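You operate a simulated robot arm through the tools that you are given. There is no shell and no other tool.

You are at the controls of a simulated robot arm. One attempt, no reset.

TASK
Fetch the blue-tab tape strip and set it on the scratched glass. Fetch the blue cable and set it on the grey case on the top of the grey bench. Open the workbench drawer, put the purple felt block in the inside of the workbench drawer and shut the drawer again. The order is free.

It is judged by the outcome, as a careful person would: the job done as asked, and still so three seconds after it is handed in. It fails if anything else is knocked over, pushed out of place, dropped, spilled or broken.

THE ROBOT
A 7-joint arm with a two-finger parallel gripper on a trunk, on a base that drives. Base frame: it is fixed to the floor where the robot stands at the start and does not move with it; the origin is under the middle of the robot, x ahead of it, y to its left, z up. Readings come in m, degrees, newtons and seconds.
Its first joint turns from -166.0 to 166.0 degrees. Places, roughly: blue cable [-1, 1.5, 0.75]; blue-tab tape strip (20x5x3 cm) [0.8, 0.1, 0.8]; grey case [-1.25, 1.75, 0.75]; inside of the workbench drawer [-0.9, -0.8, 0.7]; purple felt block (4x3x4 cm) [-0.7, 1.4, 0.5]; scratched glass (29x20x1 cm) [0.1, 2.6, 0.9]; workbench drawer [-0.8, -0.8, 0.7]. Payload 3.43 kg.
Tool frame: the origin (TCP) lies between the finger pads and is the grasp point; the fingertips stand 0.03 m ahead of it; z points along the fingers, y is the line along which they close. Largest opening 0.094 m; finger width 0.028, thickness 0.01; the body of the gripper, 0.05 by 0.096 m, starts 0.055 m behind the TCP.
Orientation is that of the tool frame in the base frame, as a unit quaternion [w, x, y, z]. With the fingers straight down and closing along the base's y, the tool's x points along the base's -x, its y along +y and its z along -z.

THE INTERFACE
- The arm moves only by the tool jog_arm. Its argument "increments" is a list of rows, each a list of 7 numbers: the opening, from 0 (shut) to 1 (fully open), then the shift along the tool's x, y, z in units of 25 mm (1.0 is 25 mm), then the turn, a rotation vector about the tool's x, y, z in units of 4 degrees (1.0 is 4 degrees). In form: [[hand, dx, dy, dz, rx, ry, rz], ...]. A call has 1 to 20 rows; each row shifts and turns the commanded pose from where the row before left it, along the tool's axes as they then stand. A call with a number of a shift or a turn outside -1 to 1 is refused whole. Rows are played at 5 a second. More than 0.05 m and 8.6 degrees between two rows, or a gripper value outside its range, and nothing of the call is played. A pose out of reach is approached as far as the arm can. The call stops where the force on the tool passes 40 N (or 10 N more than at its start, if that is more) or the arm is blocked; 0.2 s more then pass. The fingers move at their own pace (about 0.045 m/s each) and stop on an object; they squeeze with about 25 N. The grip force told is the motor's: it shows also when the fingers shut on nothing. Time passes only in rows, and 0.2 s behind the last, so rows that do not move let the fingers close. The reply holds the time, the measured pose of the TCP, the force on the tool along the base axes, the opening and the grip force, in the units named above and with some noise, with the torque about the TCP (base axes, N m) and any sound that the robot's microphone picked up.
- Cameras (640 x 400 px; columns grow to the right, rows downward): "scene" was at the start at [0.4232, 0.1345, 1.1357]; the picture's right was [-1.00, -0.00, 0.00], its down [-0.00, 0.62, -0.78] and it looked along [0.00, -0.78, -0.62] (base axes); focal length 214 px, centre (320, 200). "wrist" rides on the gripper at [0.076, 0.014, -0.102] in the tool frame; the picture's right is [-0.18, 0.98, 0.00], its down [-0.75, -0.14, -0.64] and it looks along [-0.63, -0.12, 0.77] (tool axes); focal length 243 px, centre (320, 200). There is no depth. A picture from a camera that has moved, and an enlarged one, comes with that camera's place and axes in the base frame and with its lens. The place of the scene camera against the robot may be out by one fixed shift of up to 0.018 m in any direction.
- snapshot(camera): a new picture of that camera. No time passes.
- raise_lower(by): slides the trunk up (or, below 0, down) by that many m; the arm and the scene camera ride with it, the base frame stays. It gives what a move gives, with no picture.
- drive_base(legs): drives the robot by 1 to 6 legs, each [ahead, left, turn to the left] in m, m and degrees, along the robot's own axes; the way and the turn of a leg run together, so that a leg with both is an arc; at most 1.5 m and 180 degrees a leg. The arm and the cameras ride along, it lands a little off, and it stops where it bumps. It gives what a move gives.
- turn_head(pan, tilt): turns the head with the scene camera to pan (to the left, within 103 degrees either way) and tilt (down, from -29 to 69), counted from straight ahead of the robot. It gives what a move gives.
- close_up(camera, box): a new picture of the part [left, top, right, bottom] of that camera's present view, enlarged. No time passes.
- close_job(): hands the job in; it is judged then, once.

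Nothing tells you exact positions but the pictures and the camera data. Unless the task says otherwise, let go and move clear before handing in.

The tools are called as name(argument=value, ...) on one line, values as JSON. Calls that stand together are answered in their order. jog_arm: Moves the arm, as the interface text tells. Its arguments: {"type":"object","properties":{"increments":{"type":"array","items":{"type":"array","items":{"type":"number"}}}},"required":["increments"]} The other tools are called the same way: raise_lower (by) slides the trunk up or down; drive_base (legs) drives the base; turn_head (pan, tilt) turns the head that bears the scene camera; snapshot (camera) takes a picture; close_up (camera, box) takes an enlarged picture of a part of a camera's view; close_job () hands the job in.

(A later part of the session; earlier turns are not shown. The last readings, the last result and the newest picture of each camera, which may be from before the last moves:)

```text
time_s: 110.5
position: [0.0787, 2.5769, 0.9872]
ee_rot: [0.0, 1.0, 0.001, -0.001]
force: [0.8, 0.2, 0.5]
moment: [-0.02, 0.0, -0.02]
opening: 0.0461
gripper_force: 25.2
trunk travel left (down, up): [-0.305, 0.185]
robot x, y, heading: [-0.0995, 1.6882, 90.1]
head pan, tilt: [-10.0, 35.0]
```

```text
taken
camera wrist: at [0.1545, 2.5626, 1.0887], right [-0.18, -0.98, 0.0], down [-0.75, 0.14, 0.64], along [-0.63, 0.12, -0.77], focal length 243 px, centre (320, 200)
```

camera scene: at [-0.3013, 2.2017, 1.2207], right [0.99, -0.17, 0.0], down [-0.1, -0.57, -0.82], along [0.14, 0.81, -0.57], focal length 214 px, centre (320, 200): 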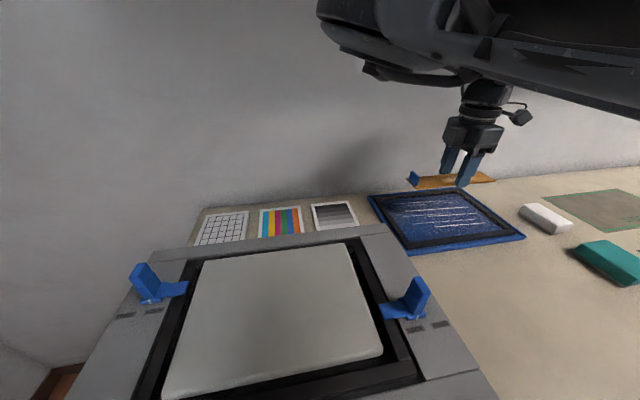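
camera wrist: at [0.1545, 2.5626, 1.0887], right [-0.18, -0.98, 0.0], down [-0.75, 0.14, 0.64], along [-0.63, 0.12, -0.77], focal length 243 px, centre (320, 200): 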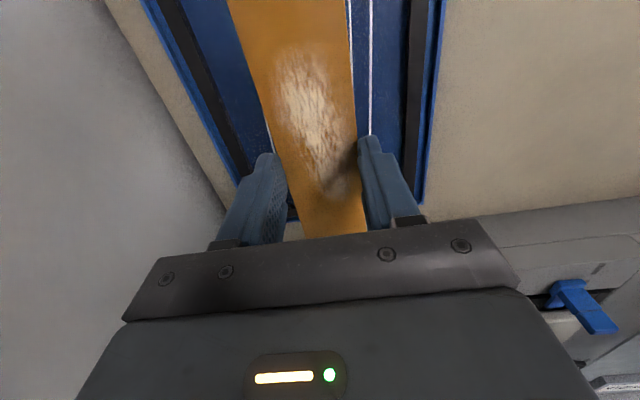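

jog_arm(increments=[[0, 0, 0, 0.9, 0, 0, 0], [0, 0, 0, 0.9, 0, 0, 0], [0, 0, 0, 0.9, 0, 0, 0], [0, 0, 0, 0.2, 0, 0, 0], [0, 0, 0, 0, 0, 0, 0]])

close_up(camera="scene", box=[360, 130, 540, 250])

snapshot(camera="wrist")

```text
time_s: 111.7
position: [0.0773, 2.5761, 0.9137]
ee_rot: [0.001, 1.0, 0.001, 0.0]
force: [0.1, 0.2, -0.8]
moment: [-0.01, 0.03, 0.01]
opening: 0.0461
gripper_force: 24.9
trunk travel left (down, up): [-0.305, 0.185]
robot x, y, heading: [-0.1021, 1.6913, 90.2]
head pan, tilt: [-10.0, 35.0]
```

```text
3.33 times, centred on (450, 190) of scene
camera zoom: at [-0.3013, 2.2017, 1.2207], right [0.99, -0.17, 0.0], down [-0.1, -0.57, -0.82], along [0.14, 0.81, -0.57], focal length 715 px, centre (-113, 233)
```

zoom: 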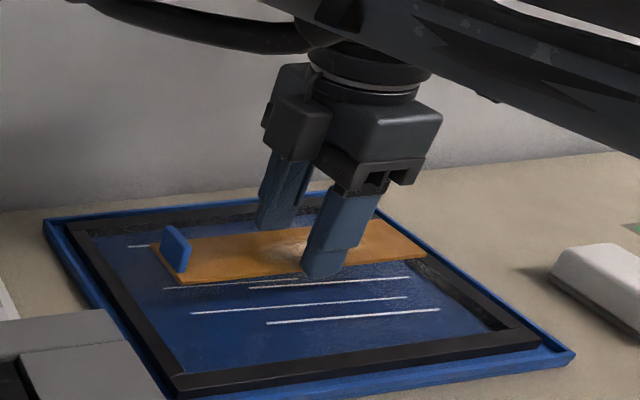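

```text
taken
camera wrist: at [0.1543, 2.5619, 1.0157], right [-0.18, -0.98, 0.0], down [-0.75, 0.14, 0.64], along [-0.63, 0.12, -0.77], focal length 243 px, centre (320, 200)
```

wrist: 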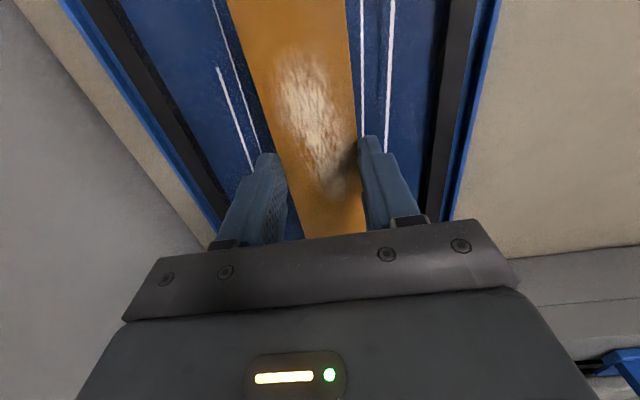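

jog_arm(increments=[[0, -0.4, 0, 0, 0, 0, 0], [0, 0, 0, 0.15, 0, 0, 0], [0, 0, 0, 0.1, 0, 0, 0], [0, 0, 0, 0, 0, 0, 0]])

jog_arm(increments=[[0, 0, 0, 0.1, 0, 0, 0], [0, 0, 0, 0, 0, 0, 0]])

close_up(camera="scene", box=[360, 130, 540, 250])

```text
time_s: 112.7
position: [0.068, 2.5764, 0.907]
ee_rot: [0.001, 1.0, 0.002, 0.0]
force: [-0.3, 1.1, -0.7]
moment: [0.0, -0.04, 0.03]
opening: 0.046
gripper_force: 25.4
trunk travel left (down, up): [-0.305, 0.185]
robot x, y, heading: [-0.102, 1.6835, 90.1]
head pan, tilt: [-10.0, 35.0]
```

```text
time_s: 113.3
position: [0.0681, 2.5767, 0.9054]
ee_rot: [0.0, 1.0, 0.001, 0.0]
force: [-0.4, -0.2, -0.4]
moment: [0.0, 0.01, 0.0]
opening: 0.0461
gripper_force: 25.3
trunk travel left (down, up): [-0.305, 0.185]
robot x, y, heading: [-0.1005, 1.6872, 90.1]
head pan, tilt: [-10.0, 35.0]
```

```text
3.33 times, centred on (450, 190) of scene
camera zoom: at [-0.3013, 2.2017, 1.2207], right [0.99, -0.17, 0.0], down [-0.1, -0.57, -0.82], along [0.14, 0.81, -0.57], focal length 715 px, centre (-113, 233)
```

zoom: 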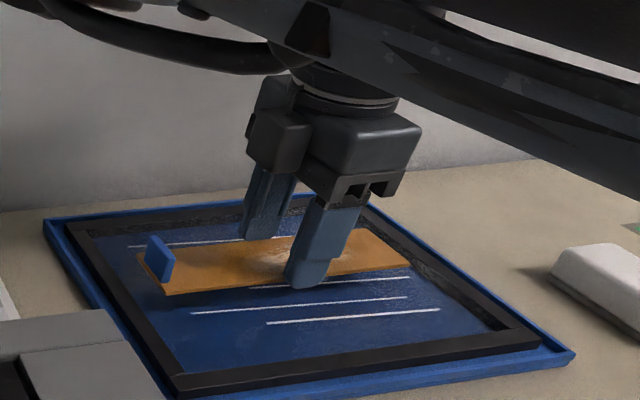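

jog_arm(increments=[[0, 0, 0, 0.12, 0, 0, 0], [0, 0, 0, 0.12, 0, 0, 0], [0, 0, 0, 0, 0, 0, 0]])

jog_arm(increments=[[0, 0, 0, 0.12, 0, 0, 0], [0, 0, 0, 0, 0, 0, 0]])

close_up(camera="scene", box=[360, 130, 540, 250])

```text
time_s: 114.1
position: [0.0684, 2.5757, 0.9003]
ee_rot: [0.001, 1.0, 0.001, 0.0]
force: [0.3, 0.6, 0.4]
moment: [-0.02, 0.01, 0.01]
opening: 0.0462
gripper_force: 24.4
trunk travel left (down, up): [-0.305, 0.185]
robot x, y, heading: [-0.1016, 1.6922, 90.2]
head pan, tilt: [-10.0, 35.0]
```

```text
time_s: 114.7
position: [0.0676, 2.5757, 0.8956]
ee_rot: [0.001, 1.0, 0.0, -0.001]
force: [0.4, 0.1, -1.2]
moment: [0.02, 0.02, 0.0]
opening: 0.046
gripper_force: 25.0
trunk travel left (down, up): [-0.305, 0.185]
robot x, y, heading: [-0.1027, 1.6819, 89.9]
head pan, tilt: [-10.0, 35.0]
```

```text
3.33 times, centred on (450, 190) of scene
camera zoom: at [-0.3013, 2.2017, 1.2207], right [0.99, -0.17, 0.0], down [-0.1, -0.57, -0.82], along [0.14, 0.81, -0.57], focal length 715 px, centre (-113, 233)
```

zoom: 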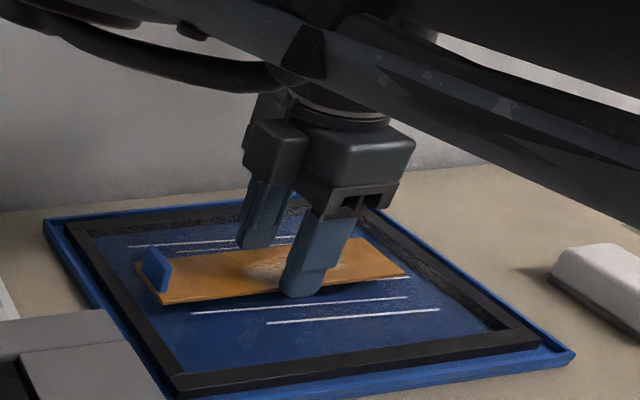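

jog_arm(increments=[[0, 0, 0, 0.1, 0, 0, 0], [0, 0, 0, 0, 0, 0, 0]])

jog_arm(increments=[[0, 0, 0, 0.1, 0, 0, 0], [0, 0, 0, 0, 0, 0, 0]])

snapshot(camera="scene")

close_up(camera="scene", box=[360, 130, 540, 250])

```text
time_s: 115.3
position: [0.0686, 2.5762, 0.8945]
ee_rot: [0.0, 1.0, 0.001, 0.001]
force: [-1.3, 0.0, -0.6]
moment: [-0.02, 0.0, 0.01]
opening: 0.0462
gripper_force: 24.7
trunk travel left (down, up): [-0.305, 0.185]
robot x, y, heading: [-0.1019, 1.6875, 90.1]
head pan, tilt: [-10.0, 35.0]
```

```text
time_s: 115.9
position: [0.0684, 2.5754, 0.891]
ee_rot: [0.0, 1.0, 0.001, 0.0]
force: [0.3, 0.7, 0.3]
moment: [-0.02, -0.06, 0.02]
opening: 0.046
gripper_force: 24.8
trunk travel left (down, up): [-0.305, 0.185]
robot x, y, heading: [-0.1023, 1.6876, 90.1]
head pan, tilt: [-10.0, 35.0]
```

```text
taken
camera scene: at [-0.3013, 2.2017, 1.2207], right [0.99, -0.17, 0.0], down [-0.1, -0.57, -0.82], along [0.14, 0.81, -0.57], focal length 214 px, centre (320, 200)
```

scene: 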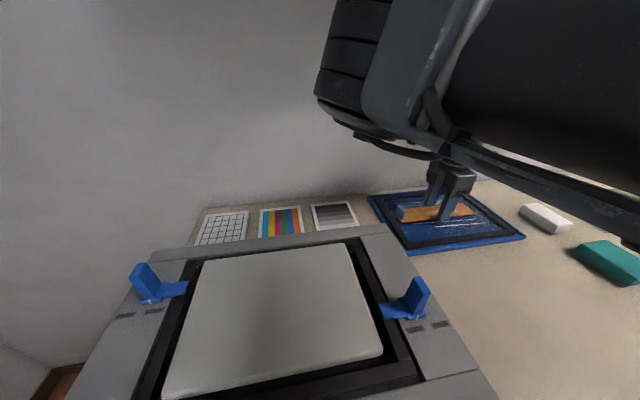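

```text
3.33 times, centred on (450, 190) of scene
camera zoom: at [-0.3013, 2.2017, 1.2207], right [0.99, -0.17, 0.0], down [-0.1, -0.57, -0.82], along [0.14, 0.81, -0.57], focal length 715 px, centre (-113, 233)
```

zoom: 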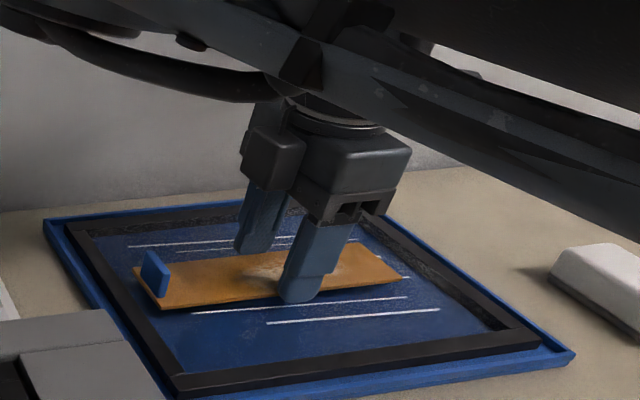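

jog_arm(increments=[[0, 0, 0, 0.1, 0, 0, 0], [0, 0, 0, 0.1, 0, 0, 0], [0, 0, 0, 0, 0, 0, 0]])

jog_arm(increments=[[0, 0, 0, 0.1, 0, 0, 0], [0, 0, 0, 0.1, 0, 0, 0], [0, 0, 0, 0, 0, 0, 0]])

close_up(camera="scene", box=[360, 130, 540, 250])

```text
time_s: 116.7
position: [0.0685, 2.575, 0.8857]
ee_rot: [0.001, 1.0, 0.001, 0.0]
force: [0.4, 0.0, -0.2]
moment: [0.01, -0.03, -0.01]
opening: 0.0463
gripper_force: 24.8
trunk travel left (down, up): [-0.305, 0.185]
robot x, y, heading: [-0.1022, 1.6881, 89.9]
head pan, tilt: [-10.0, 35.0]
```

```text
time_s: 117.4
position: [0.0682, 2.5762, 0.8855]
ee_rot: [-0.002, 1.0, 0.001, 0.001]
force: [-3.5, -5.0, 19.8]
moment: [-0.68, 0.22, -0.08]
opening: 0.0463
gripper_force: 24.2
trunk travel left (down, up): [-0.305, 0.185]
robot x, y, heading: [-0.1034, 1.6831, 89.8]
head pan, tilt: [-10.0, 35.0]
stopped in row 3: the force on the tool passed its limit at 42 N (the readings are from after the stop); the commanded pose is now the measured one
```

```text
3.33 times, centred on (450, 190) of scene
camera zoom: at [-0.3017, 2.2008, 1.2209], right [0.99, -0.17, 0.0], down [-0.1, -0.56, -0.82], along [0.14, 0.81, -0.57], focal length 715 px, centre (-113, 233)
```

zoom: 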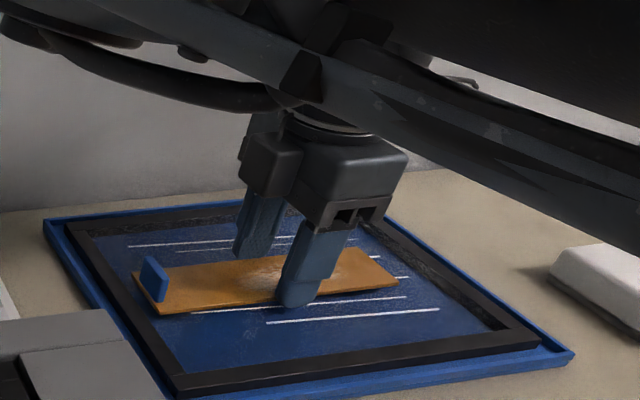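

The strip is down on the glass. I'll ease off, open and lift away.

jog_arm(increments=[[0, 0, 0, -0.05, 0, 0, 0], [0.7, 0, 0, 0, 0, 0, 0], [0.7, 0, 0, 0, 0, 0, 0], [0.7, 0, 0, -0.3, 0, 0, 0], [0.7, 0, 0, -1, 0, 0, 0], [0.7, 0, 0, -1, 0, 0, 0], [0.7, 0, 0, -1, 0, 0, 0]])

close_up(camera="scene", box=[360, 130, 540, 250])

snapshot(camera="wrist")

```text
time_s: 119.0
position: [0.0672, 2.577, 0.9671]
ee_rot: [0.0, 1.0, 0.001, 0.001]
force: [-0.1, 0.3, 0.2]
moment: [0.02, -0.01, -0.05]
opening: 0.0658
gripper_force: 0.1
trunk travel left (down, up): [-0.305, 0.185]
robot x, y, heading: [-0.1039, 1.6881, 90.2]
head pan, tilt: [-10.0, 35.0]
```

```text
3.33 times, centred on (450, 190) of scene
camera zoom: at [-0.3014, 2.2017, 1.2206], right [0.99, -0.17, 0.0], down [-0.1, -0.57, -0.82], along [0.14, 0.81, -0.57], focal length 715 px, centre (-113, 233)
```

zoom: 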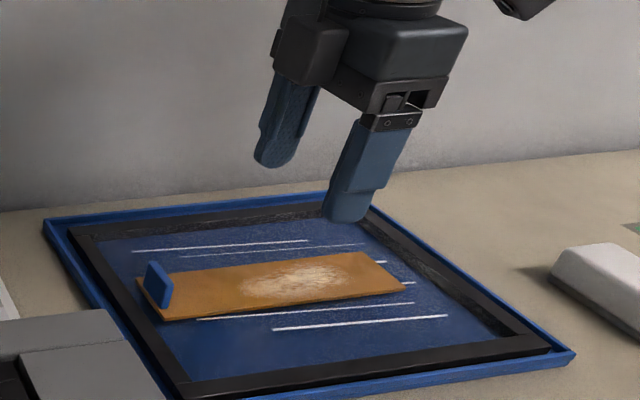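

```text
taken
camera wrist: at [0.1438, 2.5628, 1.07], right [-0.18, -0.98, 0.0], down [-0.75, 0.14, 0.64], along [-0.63, 0.12, -0.77], focal length 243 px, centre (320, 200)
```

wrist: 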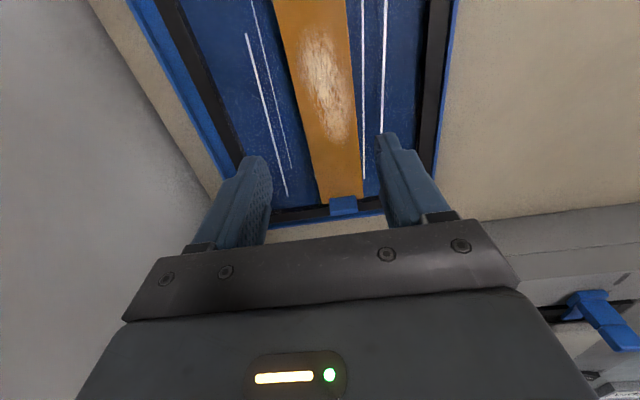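

Task one is done: the strip rests on the glass. I'll raise and retract the arm, then look over the grey bench for the cable, case and felt block.

jog_arm(increments=[[0.7, 0, 0, -1, 0, 0, 0], [0.7, 0, 0, -1, 0, 0, 0], [0.7, 0, 0, -1, 0, 0, 0], [0.7, 0, 0, -1, 0, 0, 0], [0.7, 0, 1, 0, 0, 0, 0], [0.7, 0, 1, 0, 0, 0, 0], [0.7, 0, 1, 0, 0, 0, 0], [0.7, 0, 1, 0, 0, 0, 0], [0.7, 0, 1, 0, 0, 0, 0], [0.7, 0, 1, 0, 0, 0, 0], [0.7, 0, 1, 0, 0, 0, 0], [0.7, 0, 1, 0, 0, 0, 0], [0.7, 0, 1, 0, 0, 0, 0], [0.7, 0, 1, 0, 0, 0, 0], [0.7, 0, 1, 0, 0, 0, 0], [0.7, 0.5, 1, 0, 0, 0, 0], [0.7, 0.5, 1, 0, 0, 0, 0], [0.7, 0.5, 1, 0, 0, 0, 0]])

drive_base(legs=[[-0.35, 0, 0]])

snapshot(camera="scene")

turn_head(pan=80, tilt=30)

snapshot(camera="scene")

close_up(camera="scene", box=[160, 60, 480, 260])

```text
time_s: 122.8
position: [0.1055, 2.226, 1.0668]
ee_rot: [0.0, 1.0, 0.0, 0.001]
force: [-0.3, -0.5, 1.0]
moment: [-0.03, 0.0, -0.01]
opening: 0.0658
gripper_force: 0.1
trunk travel left (down, up): [-0.305, 0.185]
robot x, y, heading: [-0.1015, 1.6848, 90.5]
head pan, tilt: [-10.0, 35.0]
```

```text
time_s: 125.1
position: [0.1051, 1.876, 1.067]
ee_rot: [0.0, 1.0, 0.003, 0.001]
force: [-0.6, -0.5, 0.8]
moment: [-0.01, 0.01, -0.01]
opening: 0.0658
gripper_force: 0.1
trunk travel left (down, up): [-0.305, 0.185]
robot x, y, heading: [-0.1037, 1.3325, 90.0]
head pan, tilt: [-10.0, 35.0]
```

```text
taken
camera scene: at [-0.3016, 1.8497, 1.2207], right [0.99, -0.17, 0.0], down [-0.1, -0.57, -0.82], along [0.14, 0.81, -0.57], focal length 214 px, centre (320, 200)
```

scene: 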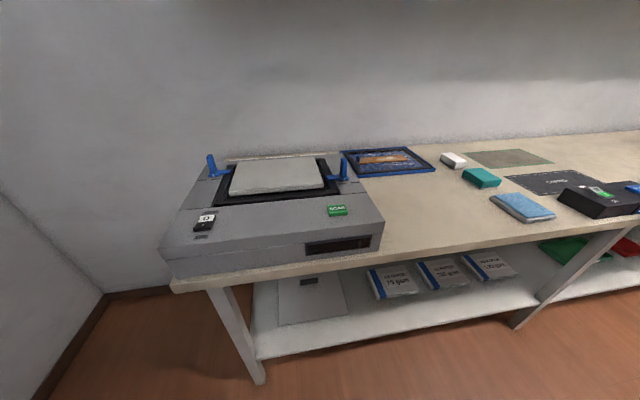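

```text
time_s: 126.7
position: [0.1057, 1.876, 1.0658]
ee_rot: [0.0, 1.0, 0.002, 0.001]
force: [1.3, -0.5, -0.3]
moment: [0.01, -0.02, 0.01]
opening: 0.0661
gripper_force: 0.1
trunk travel left (down, up): [-0.305, 0.185]
robot x, y, heading: [-0.0993, 1.3379, 90.3]
head pan, tilt: [80.0, 30.0]
```

```text
taken
camera scene: at [-0.4056, 1.7782, 1.2285], right [0.17, 0.99, 0.0], down [0.49, -0.08, -0.87], along [-0.85, 0.15, -0.5], focal length 214 px, centre (320, 200)
```

scene: 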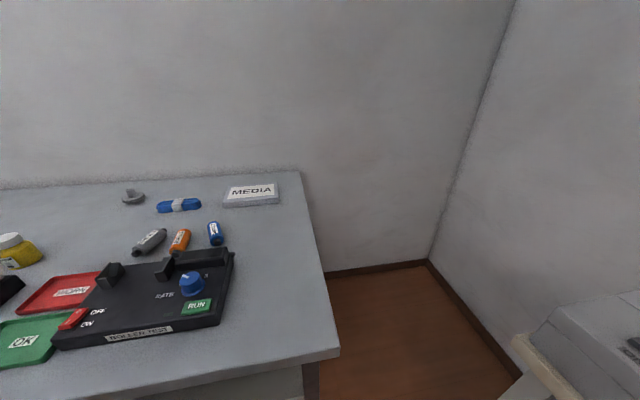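

```text
2.00 times, centred on (320, 160) of scene
camera zoom: at [-0.4056, 1.7782, 1.2285], right [0.17, 0.99, 0.0], down [0.49, -0.08, -0.87], along [-0.85, 0.15, -0.5], focal length 429 px, centre (320, 280)
```

zoom: 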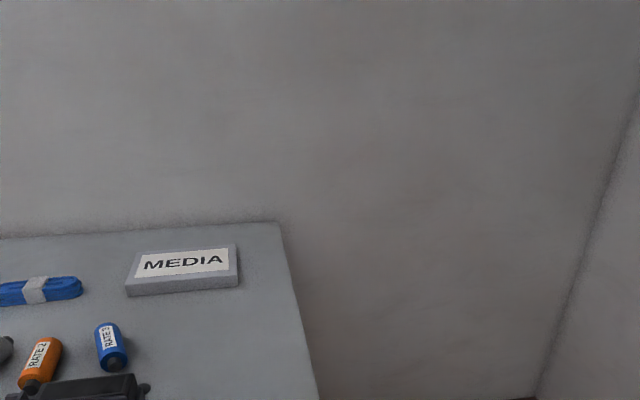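

close_up(camera="scene", box=[100, 160, 300, 285])

close_up(camera="scene", box=[0, 180, 160, 280])

turn_head(pan=103, tilt=35)

snapshot(camera="scene")

turn_head(pan=90, tilt=69)

snapshot(camera="scene")

```text
3.20 times, centred on (200, 222) of scene
camera zoom: at [-0.4056, 1.7782, 1.2285], right [0.17, 0.99, 0.0], down [0.49, -0.08, -0.87], along [-0.85, 0.15, -0.5], focal length 686 px, centre (704, 128)
```

zoom: 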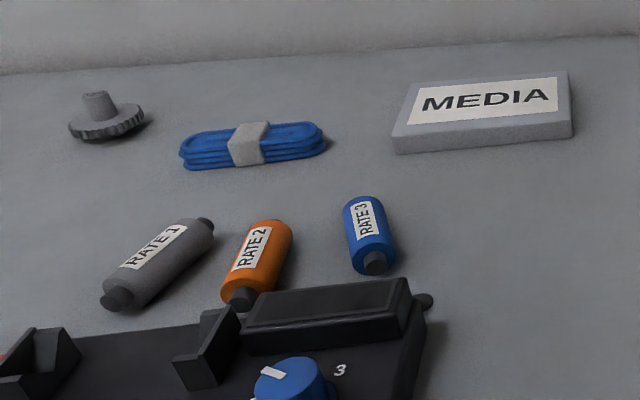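

```text
4.00 times, centred on (80, 230) of scene
camera zoom: at [-0.4056, 1.7782, 1.2285], right [0.17, 0.99, 0.0], down [0.49, -0.08, -0.87], along [-0.85, 0.15, -0.5], focal length 858 px, centre (1280, 80)
```

zoom: 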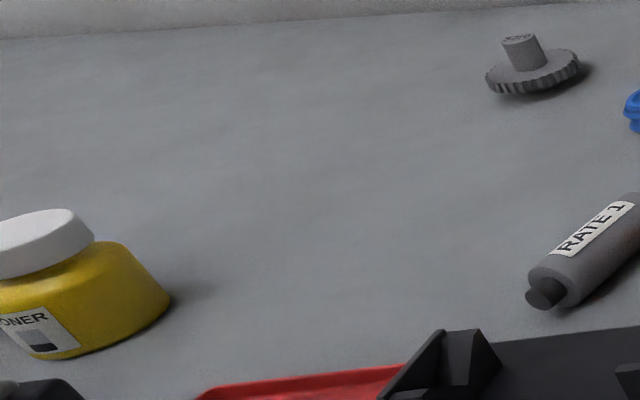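

```text
time_s: 127.6
position: [0.1054, 1.8755, 1.066]
ee_rot: [-0.001, 1.0, 0.002, 0.001]
force: [0.8, 0.2, 0.4]
moment: [0.0, 0.01, 0.01]
opening: 0.0658
gripper_force: 0.0
trunk travel left (down, up): [-0.305, 0.185]
robot x, y, heading: [-0.1036, 1.3385, 90.3]
head pan, tilt: [103.0, 35.0]
```

```text
taken
camera scene: at [-0.4022, 1.7427, 1.2207], right [-0.23, 0.97, 0.0], down [0.56, 0.13, -0.82], along [-0.8, -0.19, -0.57], focal length 214 px, centre (320, 200)
```

scene: 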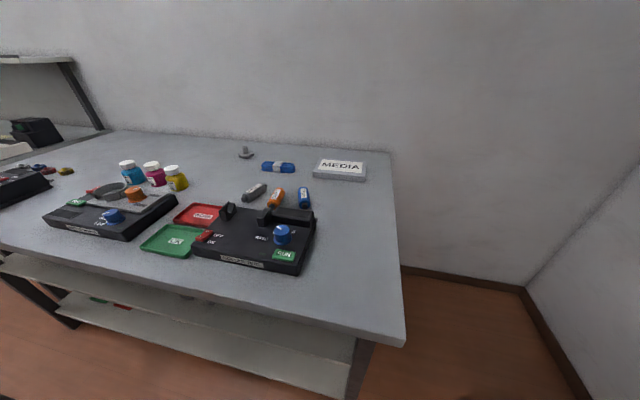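

```text
time_s: 128.6
position: [0.1057, 1.8759, 1.0654]
ee_rot: [0.0, 1.0, 0.001, 0.001]
force: [-0.6, 0.6, 0.1]
moment: [-0.03, 0.01, 0.0]
opening: 0.0658
gripper_force: 0.0
trunk travel left (down, up): [-0.305, 0.185]
robot x, y, heading: [-0.101, 1.335, 90.5]
head pan, tilt: [90.0, 68.8]
```

```text
taken
camera scene: at [-0.3724, 1.7626, 1.1771], right [-0.01, 1.0, 0.0], down [0.93, 0.01, -0.36], along [-0.36, 0.0, -0.93], focal length 214 px, centre (320, 200)
```

scene: 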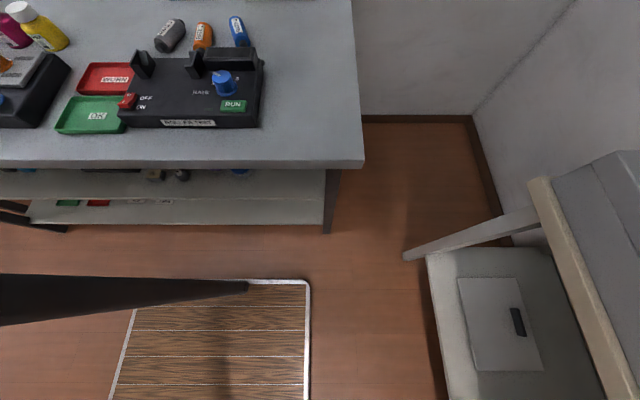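

The strip rests on the glass. On the grey bench (top z≈0.81–0.83) I see the blue cable bundle near (−1.13, 1.40), lying along y, and the grey "MEDIA" case near (−1.16, 1.63). I'll turn the robot to face the bench.

drive_base(legs=[[0, -0.06, 0], [0, 0, 89.7]])

turn_head(pan=0, tilt=45)

snapshot(camera="scene")

snapshot(camera="wrist")

```text
time_s: 133.4
position: [-0.5799, 1.5414, 1.0677]
ee_rot: [-0.001, 0.704, 0.71, 0.001]
force: [0.0, 0.7, 0.3]
moment: [0.0, -0.03, -0.04]
opening: 0.0655
gripper_force: 0.0
trunk travel left (down, up): [-0.305, 0.185]
robot x, y, heading: [-0.0399, 1.339, -179.7]
head pan, tilt: [90.0, 68.8]
```

```text
time_s: 135.0
position: [-0.5799, 1.5411, 1.0668]
ee_rot: [0.0, 0.705, 0.709, 0.001]
force: [0.6, 0.2, -0.4]
moment: [-0.01, -0.02, 0.01]
opening: 0.0657
gripper_force: 0.0
trunk travel left (down, up): [-0.305, 0.185]
robot x, y, heading: [-0.0405, 1.3367, -179.6]
head pan, tilt: [0.0, 45.0]
```

```text
taken
camera scene: at [-0.5404, 1.1232, 1.2059], right [-0.01, 1.0, 0.0], down [0.71, 0.01, -0.71], along [-0.71, -0.01, -0.71], focal length 214 px, centre (320, 200)
```

scene: 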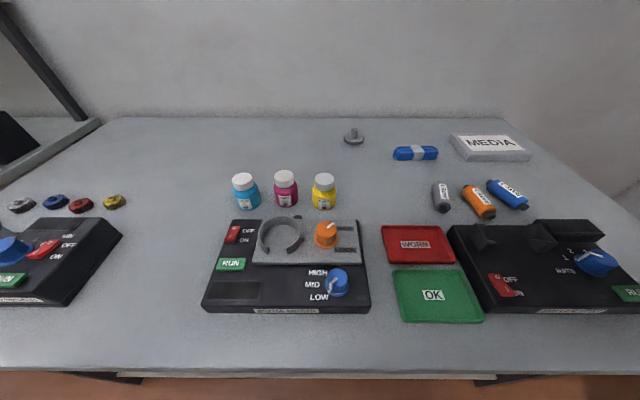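

```text
taken
camera wrist: at [-0.566, 1.6169, 1.1692], right [0.98, -0.18, 0.0], down [-0.14, -0.76, 0.64], along [-0.11, -0.63, -0.77], focal length 243 px, centre (320, 200)
```

wrist: 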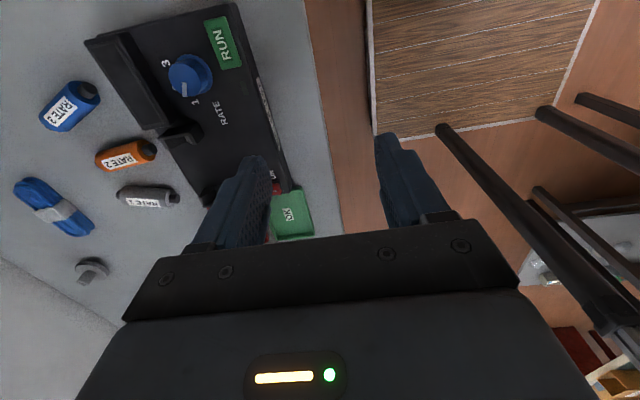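

Triangulated: cable centre ≈(−1.11, 1.41, 0.83), case top ≈ x −1.21…−1.095, y 1.55…1.76. I'll drive up close to the bench so the cable is within reach.

drive_base(legs=[[0.17, 0.09, 0]])

turn_head(pan=-30, tilt=45)

snapshot(camera="scene")

snapshot(camera="wrist")

```text
time_s: 136.6
position: [-0.7498, 1.4509, 1.0672]
ee_rot: [-0.001, 0.705, 0.709, 0.001]
force: [0.7, 0.2, 0.3]
moment: [0.0, 0.01, -0.04]
opening: 0.0658
gripper_force: 0.1
trunk travel left (down, up): [-0.305, 0.185]
robot x, y, heading: [-0.2085, 1.2439, -179.6]
head pan, tilt: [0.0, 45.0]
```

```text
time_s: 137.6
position: [-0.7498, 1.452, 1.0662]
ee_rot: [-0.001, 0.705, 0.709, 0.001]
force: [-0.2, 0.2, 0.2]
moment: [0.02, 0.0, 0.0]
opening: 0.0659
gripper_force: 0.1
trunk travel left (down, up): [-0.305, 0.185]
robot x, y, heading: [-0.2112, 1.2453, -179.6]
head pan, tilt: [-30.0, 45.0]
```

```text
taken
camera scene: at [-0.6992, 1.0738, 1.2059], right [0.49, 0.87, 0.0], down [0.61, -0.35, -0.71], along [-0.61, 0.35, -0.71], focal length 214 px, centre (320, 200)
```

scene: 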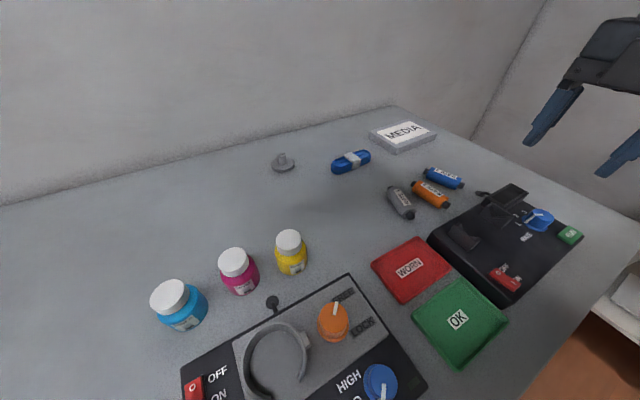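

```text
taken
camera wrist: at [-0.7348, 1.5269, 1.1692], right [0.98, -0.18, 0.0], down [-0.14, -0.76, 0.64], along [-0.12, -0.63, -0.77], focal length 243 px, centre (320, 200)
```

wrist: 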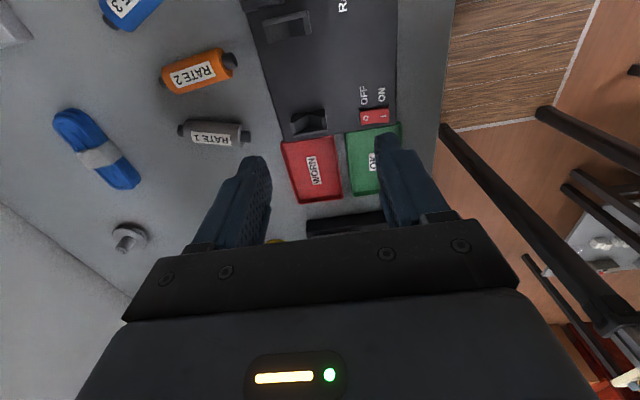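

jog_arm(increments=[[1, -0.125, -0.953, 0, 0, 0, 0], [1, -0.125, -0.953, 0, 0, 0, 0], [1, -0.125, -0.953, 0, 0, 0, 0], [1, -0.125, -0.953, 0, 0, 0, 0], [1, -0.125, -0.953, 0, 0, 0, 0], [1, -0.125, -0.953, 0, 0, 0, 0], [1, -0.125, -0.953, 0, 0, 0, 0], [1, -0.125, -0.953, 0.5, 0, 0, 0], [1, -0.125, -0.953, 0.5, 0, 0, 0], [1, -0.125, -0.953, 0.5, 0, 0, 0], [1, -0.125, -0.953, 0.5, 0, 0, 0], [1, -0.125, -0.953, 0.5, 0, 0, 0], [1, -0.125, -0.953, 0.5, 0, 0, 0], [1, -0.125, -0.953, 0.5, 0, 0, 0], [1, -0.125, -0.953, 0.5, 0, 0, 0], [1, 0, 0, 0, 0, 0, -0.8], [1, 0, 0, 0, 0, 0, -0.8]])

snapshot(camera="scene")

snapshot(camera="wrist")

```text
time_s: 141.2
position: [-1.1067, 1.402, 0.9667]
ee_rot: [-0.001, 0.665, 0.747, 0.001]
force: [0.4, -0.2, 0.0]
moment: [-0.03, -0.01, 0.01]
opening: 0.094
gripper_force: 0.0
trunk travel left (down, up): [-0.305, 0.185]
robot x, y, heading: [-0.2096, 1.2474, -179.3]
head pan, tilt: [-30.0, 45.0]
```

```text
taken
camera scene: at [-0.6992, 1.0739, 1.2059], right [0.49, 0.87, 0.0], down [0.61, -0.35, -0.71], along [-0.61, 0.35, -0.71], focal length 214 px, centre (320, 200)
```

scene: 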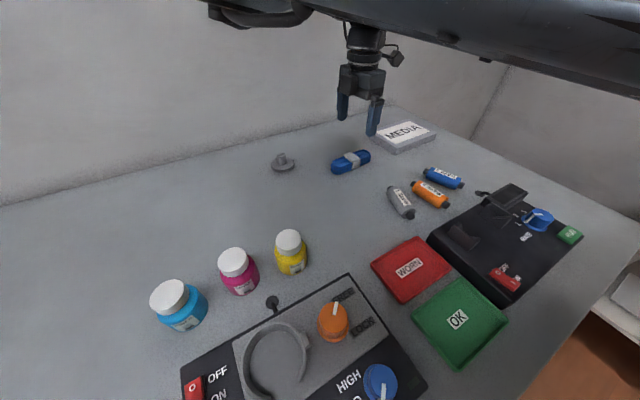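

```text
taken
camera wrist: at [-1.1007, 1.4798, 1.0689], right [1.0, -0.07, 0.0], down [-0.05, -0.77, 0.64], along [-0.04, -0.64, -0.77], focal length 243 px, centre (320, 200)
```

wrist: 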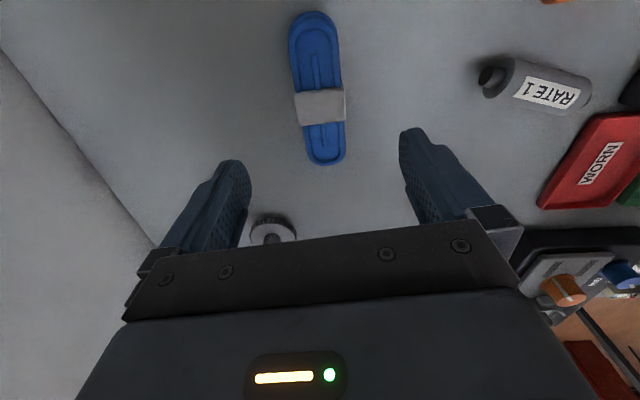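

jog_arm(increments=[[1, 0.5, 0.1, 0.8, 0, 0, 0], [1, 0, 0, 1, 0, 0, 0], [1, 0, 0, 1, 0, 0, 0], [1, 0, 0, 0.8, 0, 0, 0], [1, 0, 0, 0, 0, 0, 0]])

snapshot(camera="wrist")

close_up(camera="scene", box=[270, 60, 450, 190])

```text
time_s: 142.3
position: [-1.106, 1.4147, 0.8757]
ee_rot: [0.0, 0.665, 0.747, 0.0]
force: [-0.3, 0.2, -0.3]
moment: [0.01, 0.02, 0.01]
opening: 0.094
gripper_force: 0.1
trunk travel left (down, up): [-0.305, 0.185]
robot x, y, heading: [-0.2076, 1.2478, -179.6]
head pan, tilt: [-30.0, 45.0]
```

```text
taken
camera wrist: at [-1.0996, 1.4927, 0.9787], right [1.0, -0.07, 0.0], down [-0.05, -0.77, 0.64], along [-0.04, -0.64, -0.77], focal length 243 px, centre (320, 200)
```

wrist: 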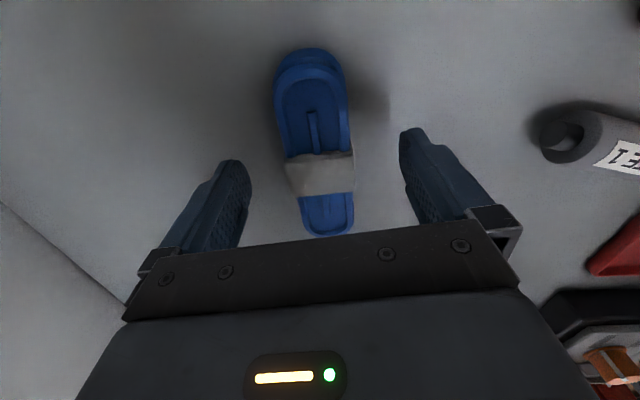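

```text
3.08 times, centred on (360, 125) of scene
camera zoom: at [-0.6992, 1.0739, 1.2059], right [0.49, 0.87, 0.0], down [0.61, -0.35, -0.71], along [-0.61, 0.35, -0.71], focal length 660 px, centre (197, 431)
```

zoom: 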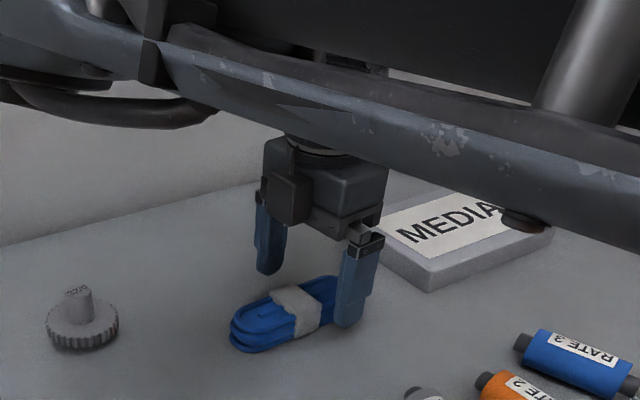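

jog_arm(increments=[[1, -0.3, 0, 0.4, 0, 0, 0], [1, 0, 0, 0.4, 0, 0, 0], [1, 0, 0, 0, 0, 0, 0]])

jog_arm(increments=[[1, 0, 0, 0.15, 0, 0, 0], [1, 0, 0, 0.15, 0, 0, 0], [1, 0, 0, 0, 0, 0, 0]])

close_up(camera="scene", box=[270, 60, 450, 190])

```text
time_s: 143.2
position: [-1.1029, 1.4079, 0.8563]
ee_rot: [0.0, 0.665, 0.747, 0.002]
force: [0.1, 0.2, -0.7]
moment: [0.02, -0.01, 0.01]
opening: 0.0944
gripper_force: 0.2
trunk travel left (down, up): [-0.305, 0.185]
robot x, y, heading: [-0.21, 1.2449, -179.3]
head pan, tilt: [-30.0, 45.0]
```

```text
time_s: 143.9
position: [-1.1042, 1.4075, 0.8505]
ee_rot: [-0.001, 0.665, 0.747, 0.0]
force: [1.7, -1.9, 12.4]
moment: [-0.13, -0.68, 0.04]
opening: 0.0937
gripper_force: 0.0
trunk travel left (down, up): [-0.305, 0.185]
robot x, y, heading: [-0.2044, 1.2466, -179.3]
head pan, tilt: [-30.0, 45.0]
```

```text
3.08 times, centred on (360, 125) of scene
camera zoom: at [-0.6988, 1.0738, 1.2062], right [0.49, 0.87, 0.0], down [0.61, -0.35, -0.71], along [-0.61, 0.35, -0.71], focal length 660 px, centre (197, 431)
```

zoom: 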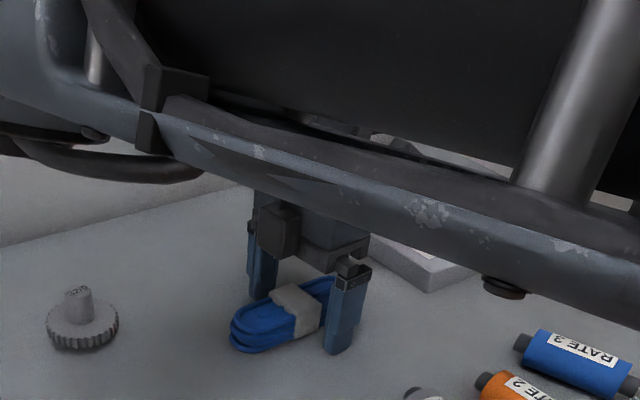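

jog_arm(increments=[[1, 0, 0, -0.15, 0, 0, 0], [0, 0, 0, 0, 0, 0, 0], [0, 0, 0, 0, 0, 0, 0], [0, 0, 0, 0, 0, 0, 0], [0, 0, 0, 0, 0, 0, 0]])

snapshot(camera="scene")

snapshot(camera="wrist")

```text
time_s: 145.2
position: [-1.1044, 1.4078, 0.8522]
ee_rot: [-0.001, 0.664, 0.747, 0.0]
force: [-1.1, -0.6, 0.1]
moment: [-0.03, -0.01, -0.03]
opening: 0.0483
gripper_force: 24.9
trunk travel left (down, up): [-0.305, 0.185]
robot x, y, heading: [-0.2088, 1.2461, -179.7]
head pan, tilt: [-30.0, 45.0]
```

```text
taken
camera scene: at [-0.6992, 1.0739, 1.2059], right [0.49, 0.87, 0.0], down [0.61, -0.35, -0.71], along [-0.61, 0.35, -0.71], focal length 214 px, centre (320, 200)
```

scene: 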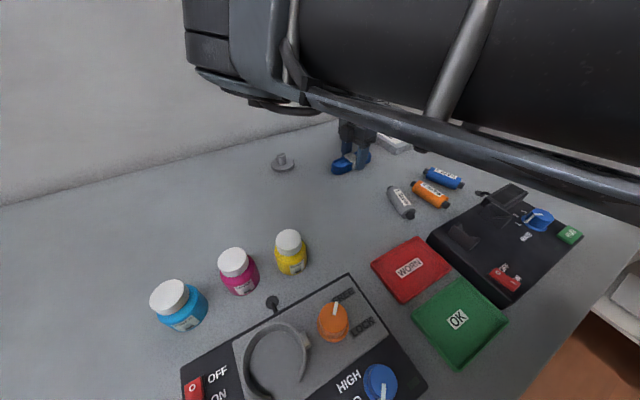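

```text
taken
camera wrist: at [-1.0985, 1.4851, 0.9554], right [1.0, -0.07, 0.0], down [-0.05, -0.77, 0.64], along [-0.04, -0.64, -0.77], focal length 243 px, centre (320, 200)
```

wrist: 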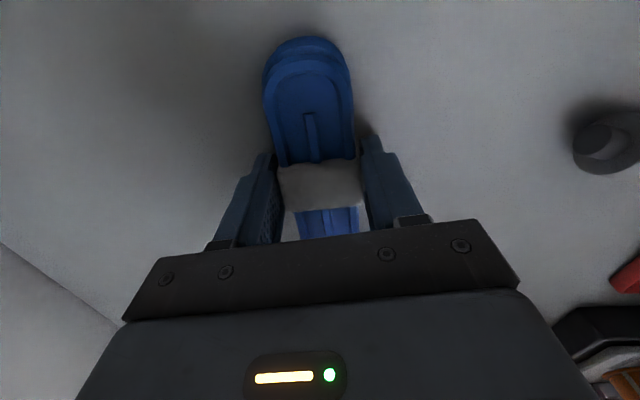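

Cable gripped. Lift and shift the base 0.25 m along +y so the case is straight in reach.

jog_arm(increments=[[0, 0, 0, -0.5, 0, 0, 0], [0, 0, 0, -1, 0, 0, 0], [0, 0, 0, -1, 0, 0, 0], [0, 0, 0, -1, 0, 0, 0], [0, 0, 0, -1, 0, 0, 0], [0, 0, 0, -1, 0, 0, 0]])

drive_base(legs=[[0, -0.25, 0]])

snapshot(camera="scene")

snapshot(camera="wrist")

```text
time_s: 146.6
position: [-1.1044, 1.4066, 0.9905]
ee_rot: [-0.001, 0.665, 0.746, 0.001]
force: [0.1, 0.7, -1.4]
moment: [0.02, -0.02, 0.0]
opening: 0.048
gripper_force: 24.6
trunk travel left (down, up): [-0.305, 0.185]
robot x, y, heading: [-0.2074, 1.2442, -179.6]
head pan, tilt: [-30.0, 45.0]
```

```text
time_s: 148.4
position: [-1.106, 1.659, 0.991]
ee_rot: [-0.001, 0.666, 0.746, 0.0]
force: [0.7, 0.2, -0.2]
moment: [-0.03, -0.01, -0.03]
opening: 0.0456
gripper_force: 24.7
trunk travel left (down, up): [-0.305, 0.185]
robot x, y, heading: [-0.2092, 1.4942, -179.8]
head pan, tilt: [-30.0, 45.0]
```

```text
taken
camera scene: at [-0.7011, 1.3246, 1.2059], right [0.5, 0.87, 0.0], down [0.61, -0.35, -0.71], along [-0.61, 0.35, -0.71], focal length 214 px, centre (320, 200)
```

scene: 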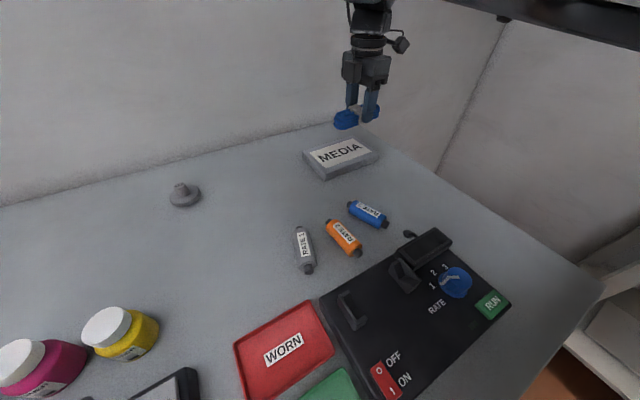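

```text
taken
camera wrist: at [-1.0994, 1.7363, 1.0931], right [1.0, -0.07, 0.0], down [-0.05, -0.77, 0.64], along [-0.05, -0.64, -0.77], focal length 243 px, centre (320, 200)
```

wrist: 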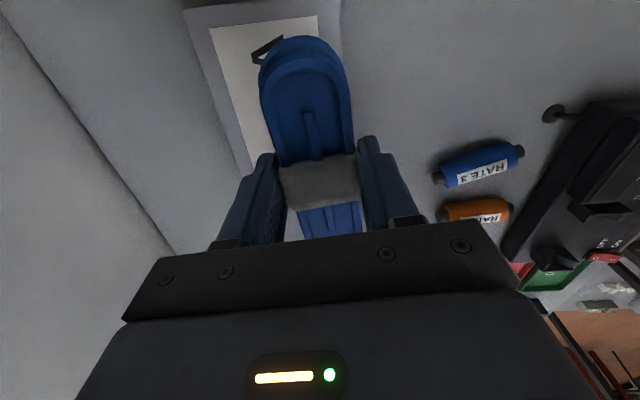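

jog_arm(increments=[[0, 0, -0.9, 0, 0, 0, 0], [0, -0.1, -0.88, 0, 0, 0, 0], [0, 0, 0, 1, 0, 0, 0], [0, 0, 0, 1, 0, 0, 0], [0, 0, 0, 1, 0, 0, 0], [0, 0, 0, 0, 0, 0, 0]])

close_up(camera="scene", box=[260, 70, 440, 200])

snapshot(camera="wrist")

```text
time_s: 149.8
position: [-1.1487, 1.651, 0.9154]
ee_rot: [0.0, 0.666, 0.746, 0.001]
force: [0.7, 0.5, -1.8]
moment: [-0.01, 0.0, -0.03]
opening: 0.0449
gripper_force: 25.0
trunk travel left (down, up): [-0.305, 0.185]
robot x, y, heading: [-0.2053, 1.495, -179.8]
head pan, tilt: [-30.0, 45.0]
```

```text
3.08 times, centred on (350, 135) of scene
camera zoom: at [-0.7011, 1.3246, 1.2059], right [0.5, 0.87, 0.0], down [0.61, -0.35, -0.71], along [-0.61, 0.35, -0.71], focal length 660 px, centre (228, 400)
```

zoom: 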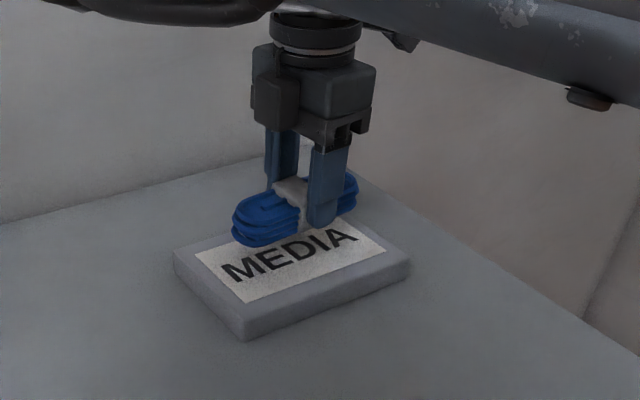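

```text
taken
camera wrist: at [-1.1429, 1.7285, 1.0173], right [1.0, -0.07, 0.0], down [-0.05, -0.77, 0.64], along [-0.05, -0.64, -0.77], focal length 243 px, centre (320, 200)
```

wrist: 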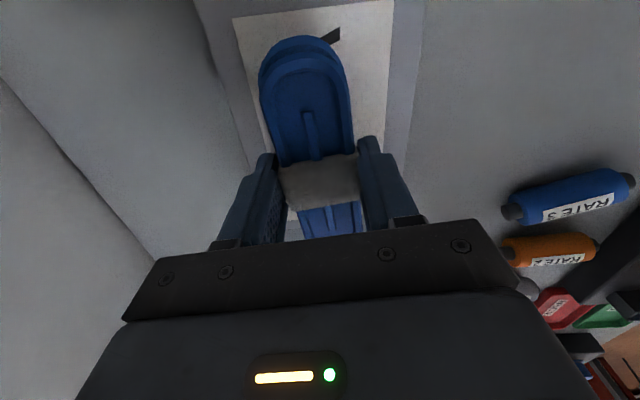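

jog_arm(increments=[[0, 0, 0, 0.4, 0, 0, 0], [0, 0, 0, 0.2, 0, 0, 0], [0, 0, 0, 0, 0, 0, 0]])

jog_arm(increments=[[0, 0, 0, 0.15, 0, 0, 0], [0, 0, 0, 0.1, 0, 0, 0], [0, 0, 0, 0, 0, 0, 0]])

close_up(camera="scene", box=[260, 70, 440, 200])

```text
time_s: 150.6
position: [-1.1505, 1.6515, 0.9005]
ee_rot: [0.0, 0.666, 0.746, 0.001]
force: [-1.0, -0.4, -0.6]
moment: [-0.03, -0.01, 0.04]
opening: 0.0451
gripper_force: 24.9
trunk travel left (down, up): [-0.305, 0.185]
robot x, y, heading: [-0.2127, 1.4964, -179.7]
head pan, tilt: [-30.0, 45.0]
```

```text
time_s: 151.4
position: [-1.1493, 1.6521, 0.8931]
ee_rot: [0.0, 0.667, 0.745, 0.001]
force: [0.1, 1.1, -1.0]
moment: [-0.01, -0.02, 0.02]
opening: 0.045
gripper_force: 24.6
trunk travel left (down, up): [-0.305, 0.185]
robot x, y, heading: [-0.2133, 1.4925, -179.7]
head pan, tilt: [-30.0, 45.0]
```

```text
3.08 times, centred on (350, 135) of scene
camera zoom: at [-0.7011, 1.3246, 1.2059], right [0.5, 0.87, 0.0], down [0.61, -0.35, -0.71], along [-0.61, 0.35, -0.71], focal length 660 px, centre (228, 400)
```

zoom: 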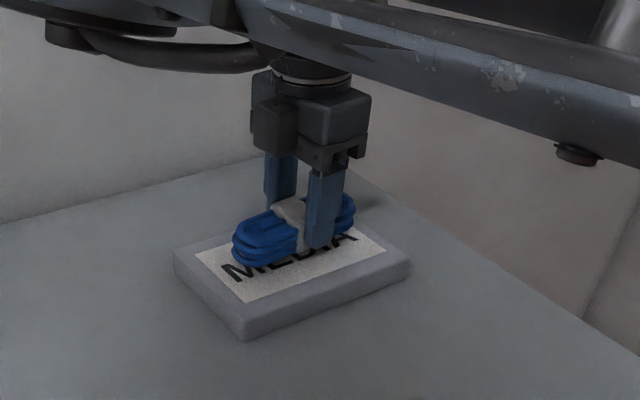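

jog_arm(increments=[[0, 0, 0, 0.1, 0, 0, 0], [0, 0, 0, 0.1, 0, 0, 0], [0, 0, 0, 0, 0, 0, 0]])

jog_arm(increments=[[0, 0, 0, 0.1, 0, 0, 0], [0, 0, 0, 0, 0, 0, 0]])

close_up(camera="scene", box=[260, 70, 440, 200])

```text
time_s: 152.2
position: [-1.15, 1.6516, 0.8894]
ee_rot: [0.0, 0.666, 0.746, 0.001]
force: [0.9, 0.9, -1.5]
moment: [-0.01, 0.0, 0.02]
opening: 0.045
gripper_force: 24.9
trunk travel left (down, up): [-0.305, 0.185]
robot x, y, heading: [-0.2087, 1.4939, -179.8]
head pan, tilt: [-30.0, 45.0]
```

```text
time_s: 152.8
position: [-1.1487, 1.6522, 0.8874]
ee_rot: [-0.001, 0.665, 0.747, 0.001]
force: [-0.5, -0.2, -1.4]
moment: [0.04, -0.01, -0.01]
opening: 0.0449
gripper_force: 25.4
trunk travel left (down, up): [-0.305, 0.185]
robot x, y, heading: [-0.2091, 1.4924, -180.0]
head pan, tilt: [-30.0, 45.0]
```

```text
3.08 times, centred on (350, 135) of scene
camera zoom: at [-0.7011, 1.3246, 1.2059], right [0.5, 0.87, 0.0], down [0.61, -0.35, -0.71], along [-0.61, 0.35, -0.71], focal length 660 px, centre (228, 400)
```

zoom: 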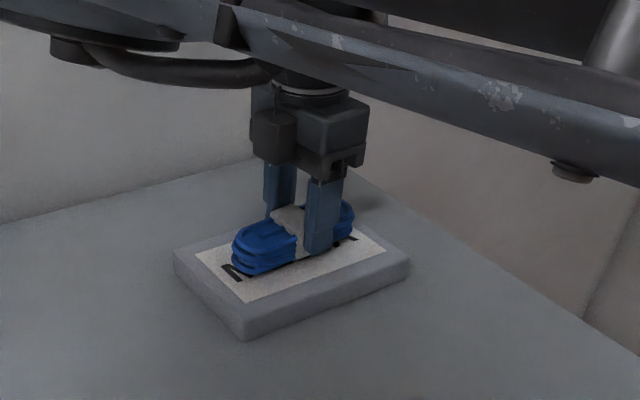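

jog_arm(increments=[[0, 0, 0, 0.1, 0, 0, 0], [0, 0, 0, 0, 0, 0, 0]])

jog_arm(increments=[[0, 0, 0, 0.1, 0, 0, 0], [0, 0, 0, 0, 0, 0, 0]])

jog_arm(increments=[[0, 0, 0, 0.08, 0, 0, 0], [0, 0, 0, 0, 0, 0, 0]])

close_up(camera="scene", box=[260, 70, 440, 200])

```text
time_s: 153.4
position: [-1.1497, 1.6523, 0.8837]
ee_rot: [-0.001, 0.666, 0.746, 0.001]
force: [0.1, 0.3, -0.7]
moment: [0.0, 0.02, 0.05]
opening: 0.0433
gripper_force: 25.2
trunk travel left (down, up): [-0.305, 0.185]
robot x, y, heading: [-0.2086, 1.4949, -179.9]
head pan, tilt: [-30.0, 45.0]
```

```text
time_s: 154.0
position: [-1.149, 1.6525, 0.8823]
ee_rot: [-0.002, 0.666, 0.746, 0.0]
force: [1.9, -0.8, 8.3]
moment: [-0.71, -0.23, 0.13]
opening: 0.0431
gripper_force: 24.8
trunk travel left (down, up): [-0.305, 0.185]
robot x, y, heading: [-0.2128, 1.4933, -179.9]
head pan, tilt: [-30.0, 45.0]
```

```text
time_s: 154.6
position: [-1.1491, 1.6513, 0.8823]
ee_rot: [-0.003, 0.666, 0.746, 0.0]
force: [1.4, 0.1, 24.8]
moment: [-0.33, -0.24, 0.04]
opening: 0.0433
gripper_force: 25.3
trunk travel left (down, up): [-0.305, 0.185]
robot x, y, heading: [-0.2076, 1.4958, -179.8]
head pan, tilt: [-30.0, 45.0]
```

```text
3.08 times, centred on (350, 135) of scene
camera zoom: at [-0.7004, 1.3245, 1.2065], right [0.5, 0.87, 0.0], down [0.61, -0.35, -0.71], along [-0.61, 0.35, -0.71], focal length 660 px, centre (228, 400)
```

zoom: 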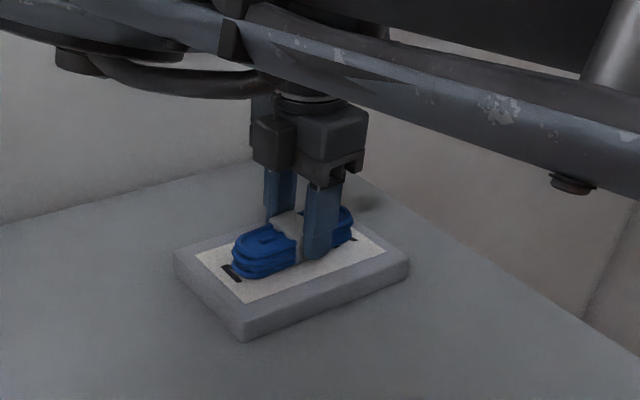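

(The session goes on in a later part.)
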